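You operate a simulated robot arm through the tools that you are given. There is no shell and no other tool. Be economical: measure what you need, move in short steps, check, and stop when the job is done.

Carry out the task below with a simulated robot arm. There is one attempt and no reset: what you move stays moved.

TASK
Put one of the teal bars from the top of the stepped carton stack on top of the beige tape roll there.
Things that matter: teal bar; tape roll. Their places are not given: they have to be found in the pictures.

It is judged by the outcome, as a careful person would: the job done as asked, and still so three seconds after it is handed in. It fails if anything else is knocked over, pushed out of place, dropped, spilled or broken.

THE ROBOT
A 6-joint arm with a two-finger parallel gripper, fixed in place. Base frame: the origin is at the foot of the arm, x ahead of it, y to its left, z up; the work surface is at about z = 0. Lengths are in cm, angles in rad, forces in N, time in s.
With the tool pointing down near the work surface it reaches from about 16 to 42 cm from the base axis. Its first joint turns from -1.152 to 1.152 rad. Payload 1.57 kg.
Tool frame: the origin (TCP) lies between the finger pads and is the grasp point; the fingertips stand 3 cm ahead of it; z points along the fingers, y is the line along which they close. The gripper opens to 8 cm. The fingers are 1.7 cm wide and 1.2 cm thick; the gripper's body (4 by 8.2 cm) begins 8 cm behind the TCP.
Orientation is that of the tool frame in the base frame, as [roll, pitch, yaw] about the fixed x, y, z axes, in that order (R = Rz(yaw) Ry(pitch) Rx(roll)). With the fingers straight down and closing along the base's y, the tool's x points along the base's -x, its y along +y and its z along -z.

THE INTERFACE
- The arm moves only by the tool apply_moves. Its argument "motion" is one flat list of numbers, 7 for each row, row after row: the turn, a rotation vector about the tool's x, y, z in rad, then the shift along the tool's x, y, z in mm, then the opening, from 0 (shut) to 1 (fully open). In form: [wx, wy, wz, dx, dy, dz, fingers, wx, wy, wz, dx, dy, dz, fingers, ...]. A call has 1 to 12 rows; each row is the pose to reach, as a shift and turn from the pose commanded when the call began, along the tool's axes at that moment. A row lasts 0.2 s, in which the tool goes at most 5 cm and 0.15 rad; a call with a longer step from one row to the next is refused whole, and so is a gripper value outside its range. A pose out of reach is approached as far as the arm can. The call stops where the force on the tool passes 40 N (or 10 N more than at its start, if that is more) or the arm is blocked; 0.2 s more then pass. The fingers move at their own pace (about 15.3 cm/s each) and stop on an object; they squeeze with about 26 N. The grip force told is the motor's: it shows also when the fingers shut on nothing. Time passes only in rows, and 0.2 s behind the last, so rows that repeat a pose let the fingers close. It gives the time, the measured TCP pose, the force on the tool (base axes), the opening and the grip force at its end, in the units of the frame above (readings bear some noise), and new pictures: "pictures" is both (left out), scene, wrist or none.
- Cameras (640 x 400 px; columns grow to the right, rows downward): "scene" is fixed at [5.85, -33.43, 42.35]; the picture's right is [0.75, -0.67, 0.00], its down [-0.38, -0.43, -0.82] and it looks along [0.54, 0.61, -0.58] (base axes); focal length 351 px, centre (320, 200). "wrist" rides on the gripper at [-3.2, 0, -7.8] in the tool frame; the picture's right is [0.00, -1.00, 0.00], its down [0.97, 0.00, -0.24] and it looks along [0.24, 0.00, 0.97] (tool axes); focal length 218 px, centre (320, 200).
- pixel_to_xyz(camera, pixels): for up to 12 pixels [column, row] of the newest picture of that camera ("zoom" is the newest enlarged one), the place [x, y, z] in the base frame of the surface seen there, good to about 0.2 cm. No time passes.
- enlarge(camera, box): a new picture of the part [left, top, right, bottom] of that camera's present view, enlarged. No time passes.
- hand_in(): hands the job in; it is judged then, once.

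Work in short steps. Measure before you move; look again where a grasp or a placing could have gone wrong, and mend it. You have 60 turns and 100 pictures in all, the two below and enlarged ones among them. Open the gripper and draw the arm clear of the work before you hand the job in, unless the task says otherwise; then end with one line.

The tools are called after "Request:" by a JSON object that holds its "fn" and its "kwargs". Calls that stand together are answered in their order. apply_moves: Moves the arm, as the interface text tells. Its arguments: {"type":"object","properties":{"motion":{"type":"array","items":{"type":"number"}},"pictures":{"type":"string","enum":["both","scene","wrist","none"]}},"required":["motion"]} The other tools are called the same way: pixel_to_xyz (camera, pixels) gives the place of the surface under pixels of a picture; enlarge (camera, box) takes an enlarged picture of a part of a camera's view; hand_in () hands the job in.

At the start:

```text
t: 0.0
eef_pos: [25.47, 11.73, 19.73]
tool_rot: [3.138, -0.001, -3.141]
ft_force: [-0.3, 0.3, 0.3]
width: 8.01
grasp_force: 0.1
```

scene: 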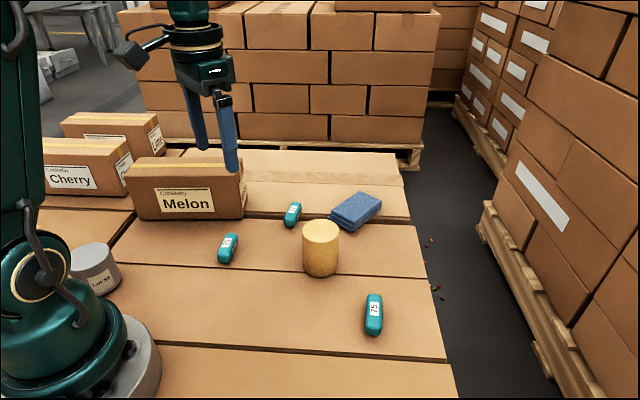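
wrist: 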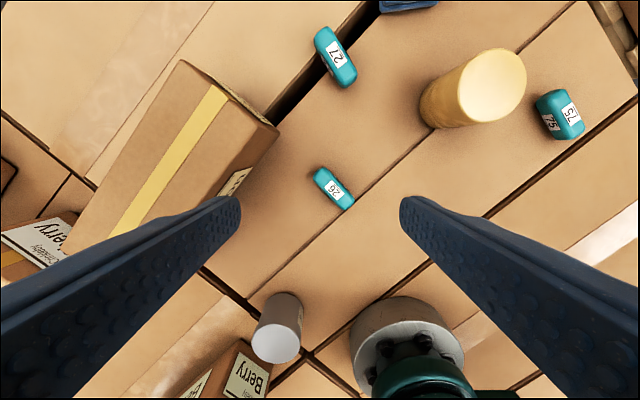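

The scene shows three teal bars, at (228,248), (293,214) and (374,314), and the beige roll at (320,248). I'll measure them and enlarge the area.

Request:
{"fn": "enlarge", "kwargs": {"camera": "scene", "box": [200, 170, 420, 350]}}

Request:
{"fn": "pixel_to_xyz", "kwargs": {"camera": "scene", "pixels": [[228, 245], [293, 211], [374, 310], [320, 229], [305, 230], [338, 230], [320, 222], [320, 240], [320, 285], [260, 270], [300, 320], [400, 240]]}}

Request:
{"fn": "pixel_to_xyz", "kwargs": {"camera": "wrist", "pixels": [[333, 188], [318, 172], [348, 206], [326, 194], [341, 181], [335, 56], [495, 85], [465, 85], [520, 85], [495, 55], [490, 115], [380, 150]]}}

```text
2.22 times, centred on (310, 260) of scene
```

zoom: 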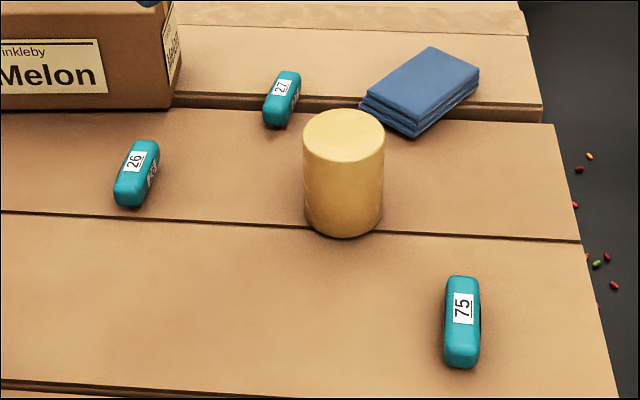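

```text
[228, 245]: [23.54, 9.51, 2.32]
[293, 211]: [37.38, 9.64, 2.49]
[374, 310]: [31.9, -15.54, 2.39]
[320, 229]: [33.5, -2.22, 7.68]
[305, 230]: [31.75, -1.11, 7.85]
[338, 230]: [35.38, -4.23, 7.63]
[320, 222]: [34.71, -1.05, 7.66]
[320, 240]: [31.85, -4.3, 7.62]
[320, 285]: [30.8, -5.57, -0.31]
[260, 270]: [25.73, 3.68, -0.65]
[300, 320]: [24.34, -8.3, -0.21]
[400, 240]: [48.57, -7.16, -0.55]
```

```text
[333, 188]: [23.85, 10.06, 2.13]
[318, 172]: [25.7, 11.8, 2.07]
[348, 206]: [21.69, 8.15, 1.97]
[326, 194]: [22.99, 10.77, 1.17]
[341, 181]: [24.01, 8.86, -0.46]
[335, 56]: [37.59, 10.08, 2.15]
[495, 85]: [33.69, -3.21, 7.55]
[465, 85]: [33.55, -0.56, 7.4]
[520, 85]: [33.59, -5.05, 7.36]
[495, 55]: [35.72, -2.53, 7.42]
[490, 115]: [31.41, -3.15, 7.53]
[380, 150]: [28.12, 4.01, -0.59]
```

The roll's top is at z≈7.6, centred near (33.6,-2.8). I'll compare bar 26, which may be close to the Melon box, with the freer bar 75.

Request:
{"fn": "enlarge", "kwargs": {"camera": "wrist", "box": [220, 130, 380, 230]}}

Request:
{"fn": "pixel_to_xyz", "kwargs": {"camera": "wrist", "pixels": [[313, 175], [320, 168], [354, 201], [345, 210], [250, 175], [236, 193], [275, 130], [240, 185], [300, 180], [270, 220]]}}

Request:
{"fn": "pixel_to_xyz", "kwargs": {"camera": "scene", "pixels": [[374, 296], [374, 330], [366, 312], [382, 312], [243, 216], [233, 237], [222, 260], [221, 248], [237, 248]]}}

```text
4.00 times, centred on (300, 180) of wrist
```

zoom: 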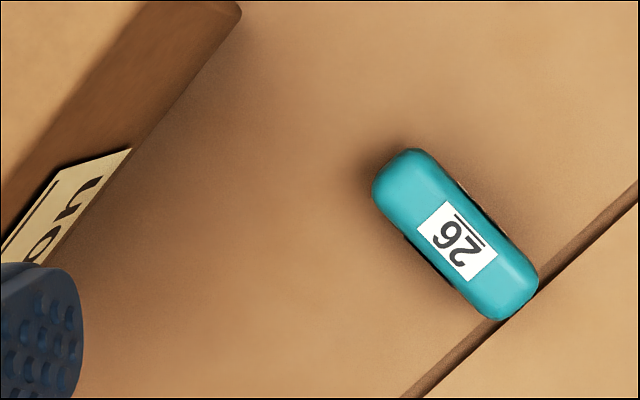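

```text
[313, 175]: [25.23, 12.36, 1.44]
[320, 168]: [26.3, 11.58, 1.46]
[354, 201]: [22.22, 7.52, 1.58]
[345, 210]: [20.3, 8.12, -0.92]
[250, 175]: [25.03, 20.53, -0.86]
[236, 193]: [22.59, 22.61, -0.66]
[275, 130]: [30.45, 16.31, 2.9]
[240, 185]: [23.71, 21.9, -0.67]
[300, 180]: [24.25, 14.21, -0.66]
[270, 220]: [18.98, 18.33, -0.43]
```

```text
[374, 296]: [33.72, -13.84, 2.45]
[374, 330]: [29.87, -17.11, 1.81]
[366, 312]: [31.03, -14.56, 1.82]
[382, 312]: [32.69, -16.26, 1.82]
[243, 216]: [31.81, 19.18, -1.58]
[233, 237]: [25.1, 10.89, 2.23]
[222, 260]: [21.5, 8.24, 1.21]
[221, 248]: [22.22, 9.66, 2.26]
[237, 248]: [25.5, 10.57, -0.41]
```

Bar 26 is clear: centre about (23.8, 10.0), axis at yaw about 0.73, top z≈2.2, surface about -0.6. I'll turn the tool to match, go above it and look again.

Request:
{"fn": "apply_moves", "kwargs": {"motion": [0, 0, -0.146, 3, -4, 20, 0.7, 0, 0, -0.292, 7, -7, 40, 0.7, 0, 0, -0.438, 10, -11, 60, 0.7, 0, 0, -0.584, 14, -14, 80, 0.7, 0, 0, -0.73, 16.7, -17.8, 100, 0.7, 0, 0, -0.73, 16.7, -17.8, 100, 0.7], "pictures": "both"}}

```text
t: 1.4
eef_pos: [23.89, 10.25, 9.67]
tool_rot: [3.139, 0.002, -2.411]
ft_force: [-1.3, -0.6, 0.9]
width: 5.6
grasp_force: 0.0
```

scene: 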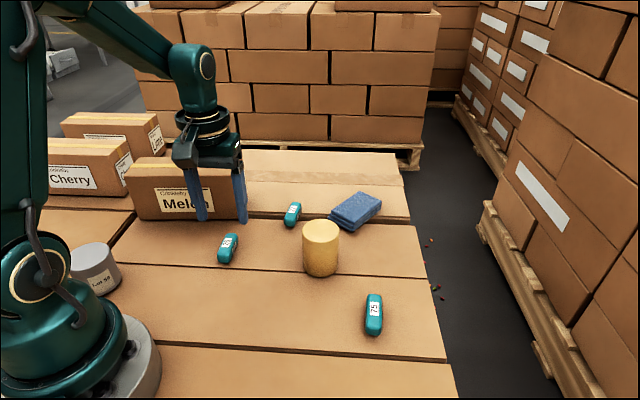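
wrist: 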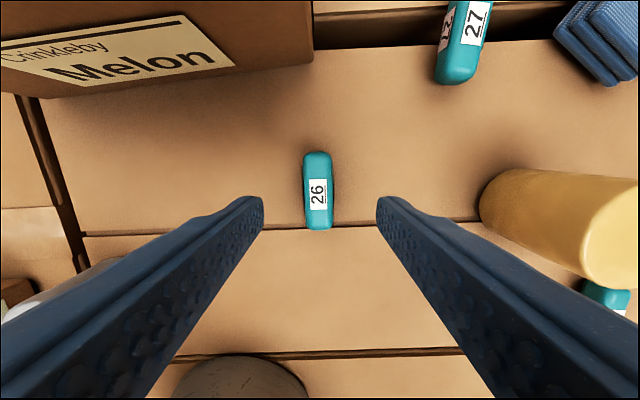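

The bar is centred between the fingers and aligned. I'll measure its centre and ends from here.

Request:
{"fn": "pixel_to_xyz", "kwargs": {"camera": "wrist", "pixels": [[316, 158], [318, 190], [319, 225], [308, 190], [328, 190], [290, 190], [350, 190]]}}

Request:
{"fn": "enlarge", "kwargs": {"camera": "wrist", "box": [240, 140, 400, 240]}}

```text
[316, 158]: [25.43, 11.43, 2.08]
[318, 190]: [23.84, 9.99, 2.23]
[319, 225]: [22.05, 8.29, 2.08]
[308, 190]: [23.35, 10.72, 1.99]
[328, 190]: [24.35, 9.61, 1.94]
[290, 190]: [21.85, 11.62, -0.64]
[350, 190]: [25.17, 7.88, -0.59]
```

```text
4.00 times, centred on (320, 190) of wrist
```

zoom: 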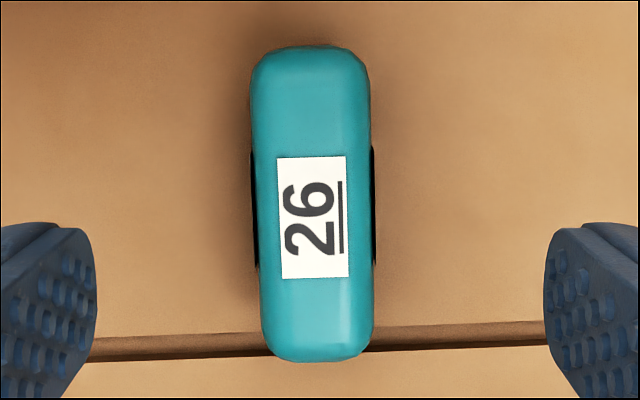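

Lowering 67 mm onto the bar with a small correction, then closing.

Request:
{"fn": "apply_moves", "kwargs": {"motion": [0, 0, 0, 3, -1, 20, 0.7, 0, 0, 0, 3, -1, 40, 0.7, 0, 0, 0, 3, -1, 55, 0.7, 0, 0, 0, 3, -1, 66, 0.7, 0, 0, 0, 3, -1, 66, 0.7, 0, 0, 0, 3, -1, 66, 0, 0, 0, 0, 3, -1, 66, 0, 0, 0, 0, 3, -1, 66, 0], "pictures": "both"}}

```text
t: 3.2
eef_pos: [23.61, 9.57, 3.12]
tool_rot: [3.139, 0.001, -2.411]
ft_force: [-0.6, 0.0, 0.1]
width: 2.09
grasp_force: 26.3
```

scene: 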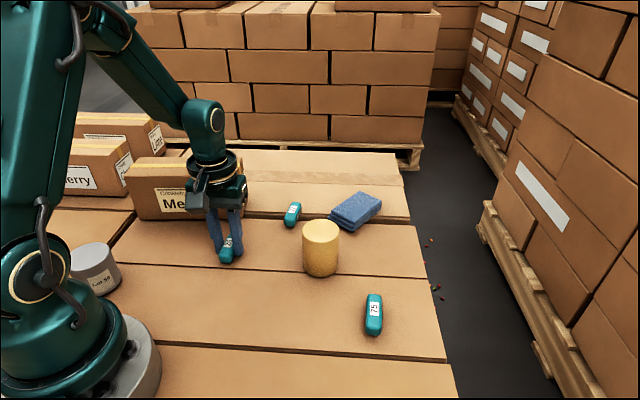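
wrist: 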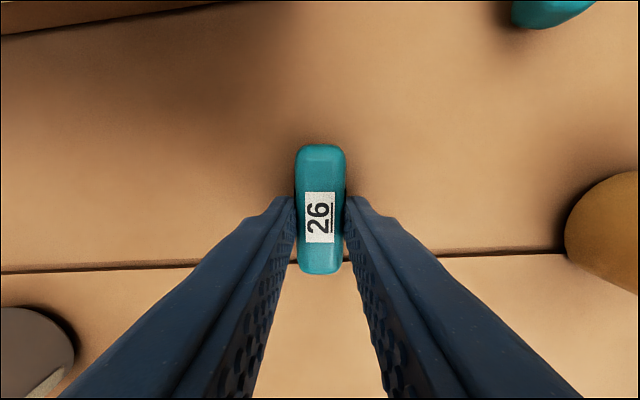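

The bar is gripped (2.1 cm wide). Lifting about 105 mm straight up.

Request:
{"fn": "apply_moves", "kwargs": {"motion": [0, 0, 0, 0, 0, -15, 0, 0, 0, 0, 0, 0, -40, 0, 0, 0, 0, 0, 0, -65, 0, 0, 0, 0, 0, 0, -90, 0, 0, 0, 0, 0, 0, -110, 0, 0, 0, 0, 0, 0, -110, 0], "pictures": "both"}}

```text
t: 4.6
eef_pos: [23.79, 9.67, 14.07]
tool_rot: [3.138, 0.002, -2.412]
ft_force: [-0.6, 0.2, -1.1]
width: 2.08
grasp_force: 26.1
```

scene: 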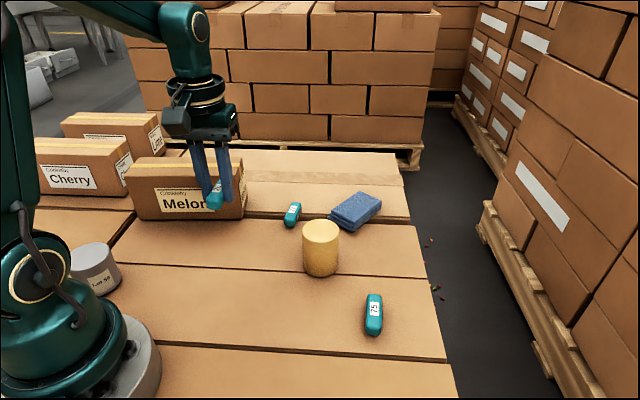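
wrist: 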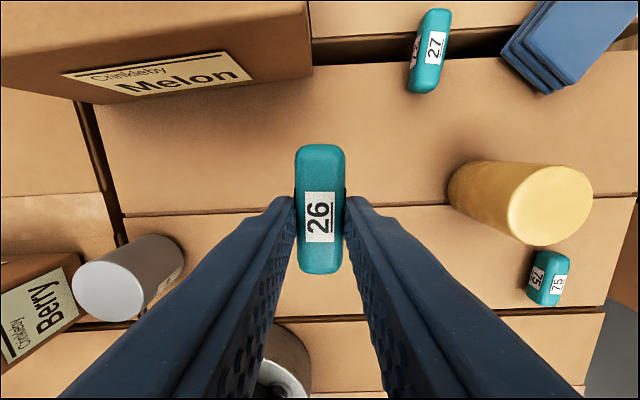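

It is held firmly. I'll measure the bar's ends and the roll's top edge from the wrist camera.

Request:
{"fn": "pixel_to_xyz", "kwargs": {"camera": "wrist", "pixels": [[320, 160], [320, 262], [320, 210], [512, 205], [588, 205], [550, 170], [550, 240], [550, 205], [480, 165]]}}

Request:
{"fn": "pixel_to_xyz", "kwargs": {"camera": "scene", "pixels": [[304, 229], [338, 230], [320, 221], [320, 239], [320, 230]]}}

```text
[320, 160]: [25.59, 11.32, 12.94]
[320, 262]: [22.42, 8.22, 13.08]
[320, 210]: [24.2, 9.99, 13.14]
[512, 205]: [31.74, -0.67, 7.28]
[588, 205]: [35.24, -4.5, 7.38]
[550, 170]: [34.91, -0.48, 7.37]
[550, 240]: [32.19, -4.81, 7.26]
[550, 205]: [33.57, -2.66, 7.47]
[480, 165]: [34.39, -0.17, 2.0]
```

```text
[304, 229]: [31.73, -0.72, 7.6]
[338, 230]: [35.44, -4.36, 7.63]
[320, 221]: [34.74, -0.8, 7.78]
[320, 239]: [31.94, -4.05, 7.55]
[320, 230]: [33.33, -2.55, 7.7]
```

Roll centre is about (33.55,-2.55) with its top at 7.5; bar centre is about (24.0,9.8) with its bottom about 10.3. Moving across at this height.

Request:
{"fn": "apply_moves", "kwargs": {"motion": [0, 0, 0, 1, -12, 0, 0, 0, 0, 0, 3, -36, 0, 0, 0, 0, 0, 5, -62, 0, 0, 0, 0, 0, 7, -90, 0, 0, 0, 0, 0, 9, -118, 0, 0, 0, 0, 0, 10.5, -142, 0, 0, 0, 0, 0, 11.2, -155.7, 0, 0, 0, 0, 0, 11.2, -155.7, 0, 0, 0, 0, 0, 11.2, -155.7, 0, 0], "pictures": "both"}}

```text
t: 6.6
eef_pos: [33.19, -2.7, 13.95]
tool_rot: [3.14, 0.001, -2.411]
ft_force: [-0.4, 0.2, -0.9]
width: 2.1
grasp_force: 25.9
```

scene: 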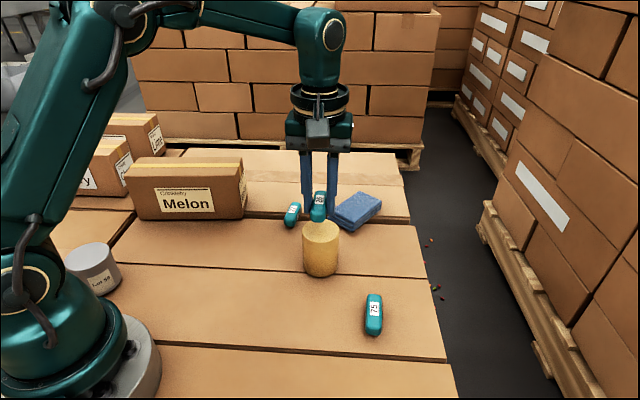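
wrist: 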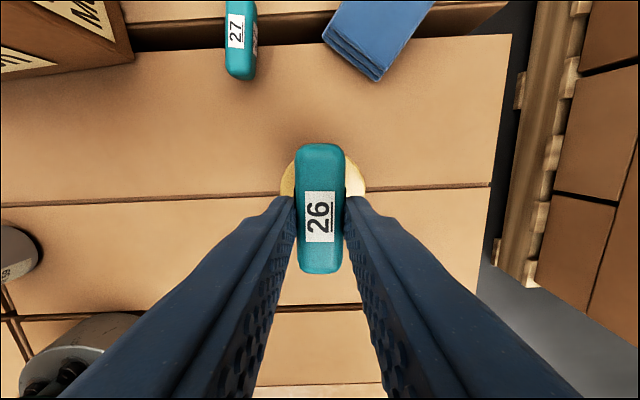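

The bar is above the roll. I'll check centring before lowering.

Request:
{"fn": "pixel_to_xyz", "kwargs": {"camera": "wrist", "pixels": [[320, 150], [320, 268], [300, 210], [340, 210], [287, 180], [358, 180]]}}

Request:
{"fn": "enlarge", "kwargs": {"camera": "scene", "box": [272, 170, 372, 290]}}

```text
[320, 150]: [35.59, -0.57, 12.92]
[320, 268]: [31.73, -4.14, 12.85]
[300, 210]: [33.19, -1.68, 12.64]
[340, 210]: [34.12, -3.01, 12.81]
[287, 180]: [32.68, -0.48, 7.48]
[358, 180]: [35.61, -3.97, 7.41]
```

```text
3.33 times, centred on (322, 230) of scene
```

zoom: 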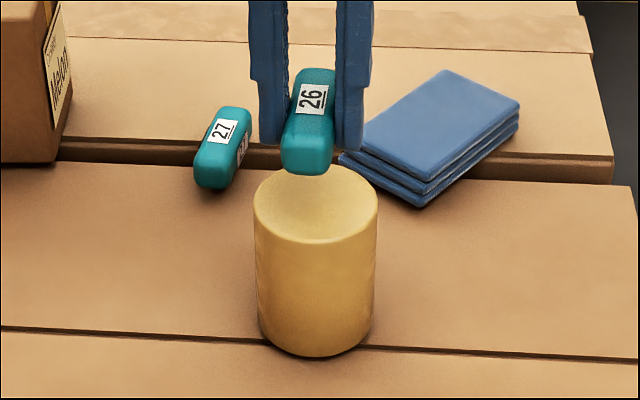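

Centred within about 2.5 mm. Lowering gently with that correction.

Request:
{"fn": "apply_moves", "kwargs": {"motion": [0, 0, 0, 2, 0, 8, 0, 0, 0, 0, 2, 0, 16, 0, 0, 0, 0, 2, 0, 21, 0, 0, 0, 0, 2, 0, 24, 0, 0, 0, 0, 2, 0, 25, 0, 0, 0, 0, 2, 0, 25, 0], "pictures": "scene"}}

Request:
{"fn": "enlarge", "kwargs": {"camera": "scene", "box": [272, 170, 372, 290]}}

```text
t: 8.0
eef_pos: [32.83, -2.89, 11.49]
tool_rot: [3.14, 0.001, -2.413]
ft_force: [-0.5, -0.1, -0.7]
width: 2.1
grasp_force: 25.9
```

scene: 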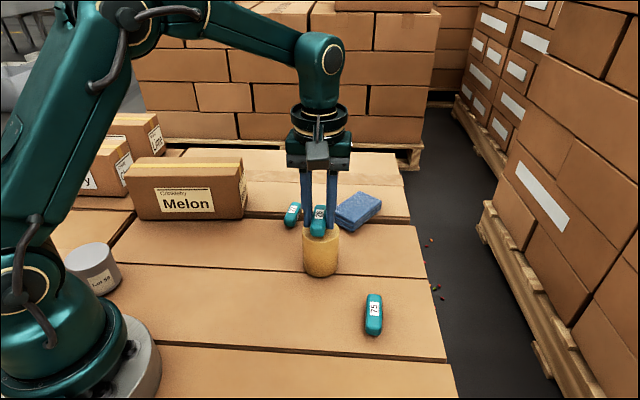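

```text
3.33 times, centred on (322, 230) of scene
```

zoom: 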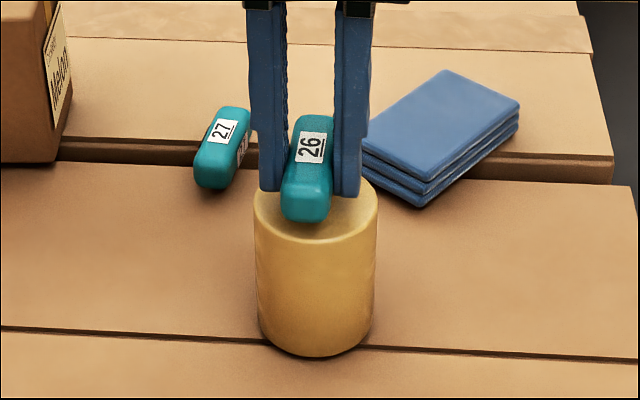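

No contact yet (vertical force unchanged). Nudging slightly to the right and lowering millimetre by millimetre.

Request:
{"fn": "apply_moves", "kwargs": {"motion": [0, 0, 0, 0, -1.5, 0, 0, 0, 0, 0, 0, -1.5, 0.7, 0, 0, 0, 0, 0, -1.5, 1.4, 0, 0, 0, 0, 0, -1.5, 2, 0, 0, 0, 0, 0, -1.5, 2, 0], "pictures": "none"}}

Request:
{"fn": "enlarge", "kwargs": {"camera": "scene", "box": [272, 170, 372, 290]}}

```text
t: 9.2
eef_pos: [33.16, -2.87, 11.35]
tool_rot: [3.14, 0.002, -2.413]
ft_force: [-0.1, -0.1, 0.0]
width: 2.08
grasp_force: 25.9
```

```text
3.33 times, centred on (322, 230) of scene
```

zoom: 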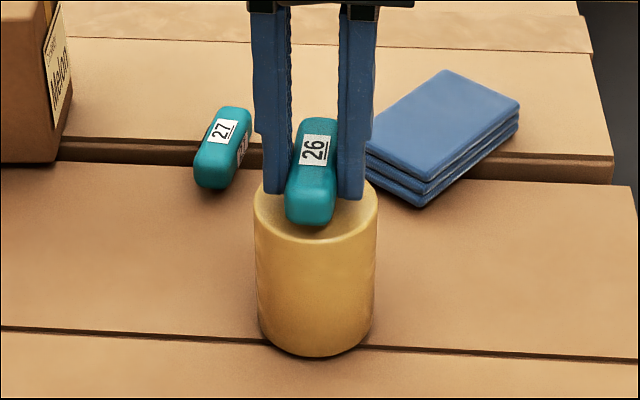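

Force has risen by only about 0.7 N, so contact is barely starting. Lowering another 1.5 mm at most.

Request:
{"fn": "apply_moves", "kwargs": {"motion": [0, 0, 0, 0, 0, 0.5, 0, 0, 0, 0, 0, 0, 1, 0, 0, 0, 0, 0, 0, 1.3, 0, 0, 0, 0, 0, 0, 1.3, 0], "pictures": "none"}}

```text
t: 10.2
eef_pos: [33.21, -2.84, 11.13]
tool_rot: [3.139, 0.003, -2.413]
ft_force: [-0.4, 0.1, -0.6]
width: 2.08
grasp_force: 26.4
```

Request:
{"fn": "apply_moves", "kwargs": {"motion": [0, 0, 0, 0, 0, 0.5, 0, 0, 0, 0, 0, 0, 1, 0, 0, 0, 0, 0, 0, 1.5, 0, 0, 0, 0, 0, 0, 1.5, 0], "pictures": "wrist"}}

Request:
{"fn": "enlarge", "kwargs": {"camera": "scene", "box": [272, 170, 372, 290]}}

```text
t: 11.2
eef_pos: [33.13, -2.81, 11.15]
tool_rot: [3.14, 0.001, -2.412]
ft_force: [0.8, -0.1, -2.2]
width: 2.09
grasp_force: 26.1
```

wrist: 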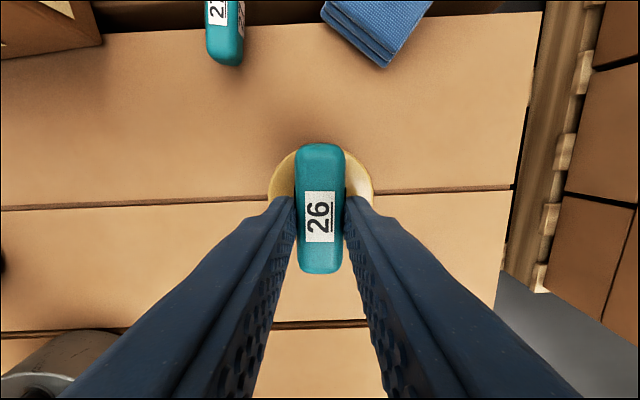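

```text
3.33 times, centred on (322, 230) of scene
```

zoom: 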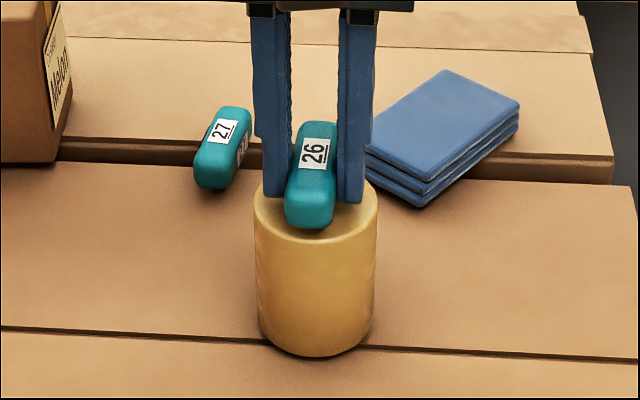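

Contact: the height has stopped at 11.15 and the force has grown. Releasing in small openings, holding position, then rising straight up.

Request:
{"fn": "apply_moves", "kwargs": {"motion": [0, 0, 0, 0, 0, 0, 0.3, 0, 0, 0, 0, 0, 0, 0.4, 0, 0, 0, 0, 0, 0, 0.5, 0, 0, 0, 0, 0, -10, 0.5, 0, 0, 0, 0, 0, -30, 0.5, 0, 0, 0, 0, 0, -60, 0.5, 0, 0, 0, 0, 0, -95, 0.5, 0, 0, 0, 0, 0, -95, 0.5], "pictures": "both"}}

Request:
{"fn": "enlarge", "kwargs": {"camera": "scene", "box": [272, 170, 372, 290]}}

```text
t: 13.0
eef_pos: [33.1, -2.94, 20.46]
tool_rot: [3.141, 0.002, -2.414]
ft_force: [0.3, 0.2, 0.1]
width: 3.98
grasp_force: 0.1
```

scene: 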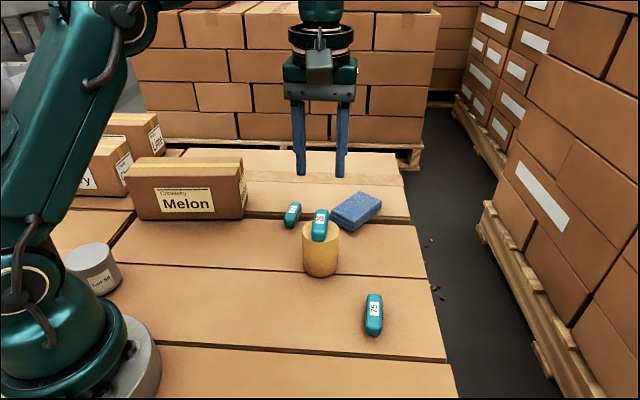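
wrist: 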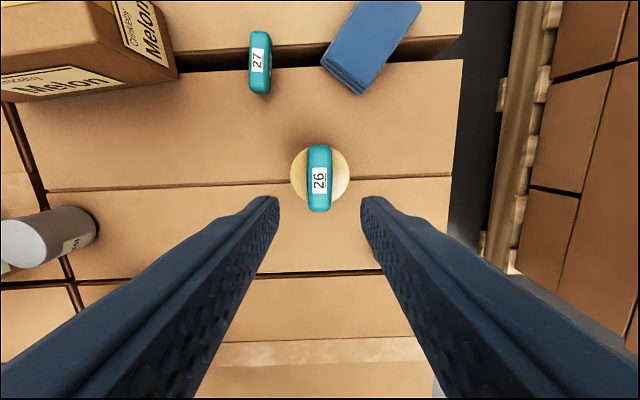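

```text
3.33 times, centred on (322, 230) of scene
```

zoom: 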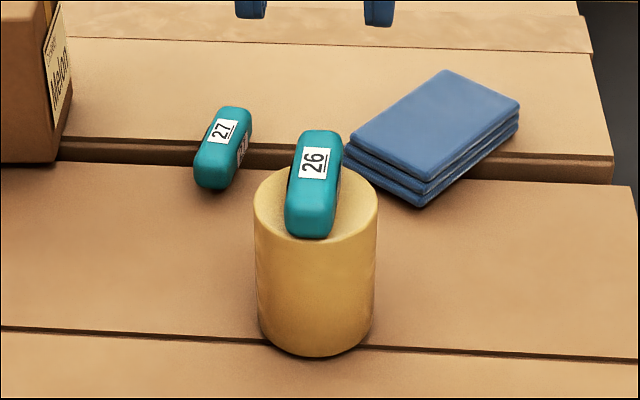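

The bar rests on the roll. A quick check that it is level and centred.

Request:
{"fn": "pixel_to_xyz", "kwargs": {"camera": "wrist", "pixels": [[319, 150], [318, 180], [318, 206], [298, 177], [343, 177]]}}

Request:
{"fn": "apply_moves", "kwargs": {"motion": [0, 0, 0, 10, 0, -10, 0.5, 0, 0, 0, 30, 0, -10, 0.5, 0, 0, 0, 60, 0, -10, 0.5, 0, 0, 0, 60, 0, -10, 0.5], "pictures": "scene"}}

Request:
{"fn": "enlarge", "kwargs": {"camera": "scene", "box": [272, 170, 372, 290]}}

```text
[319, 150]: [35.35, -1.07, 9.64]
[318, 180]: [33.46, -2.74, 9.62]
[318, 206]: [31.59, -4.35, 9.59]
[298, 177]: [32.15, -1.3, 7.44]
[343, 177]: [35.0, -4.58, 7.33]
```

```text
t: 14.0
eef_pos: [28.78, -6.97, 21.4]
tool_rot: [3.14, 0.002, -2.413]
ft_force: [-0.2, -0.6, 0.3]
width: 4.01
grasp_force: 0.1
```

scene: 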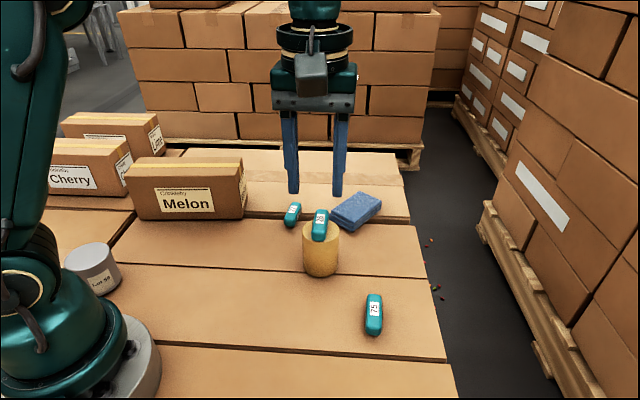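

```text
3.33 times, centred on (322, 230) of scene
```

zoom: 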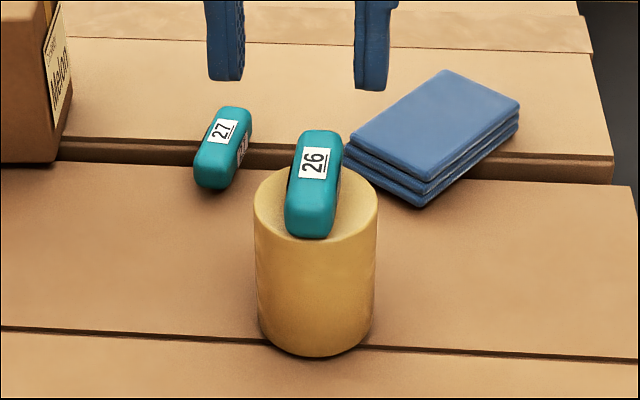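

The bar is level and centred, and everything else is where it was. The arm is clear, so I'm handing in.

Request:
{"fn": "hand_in", "kwargs": {}}

```text
The job is handed in.
```

Teal bar 26 is resting level and centred on top of the beige tape roll, nothing else was moved, and the job is handed in with the gripper open and clear.
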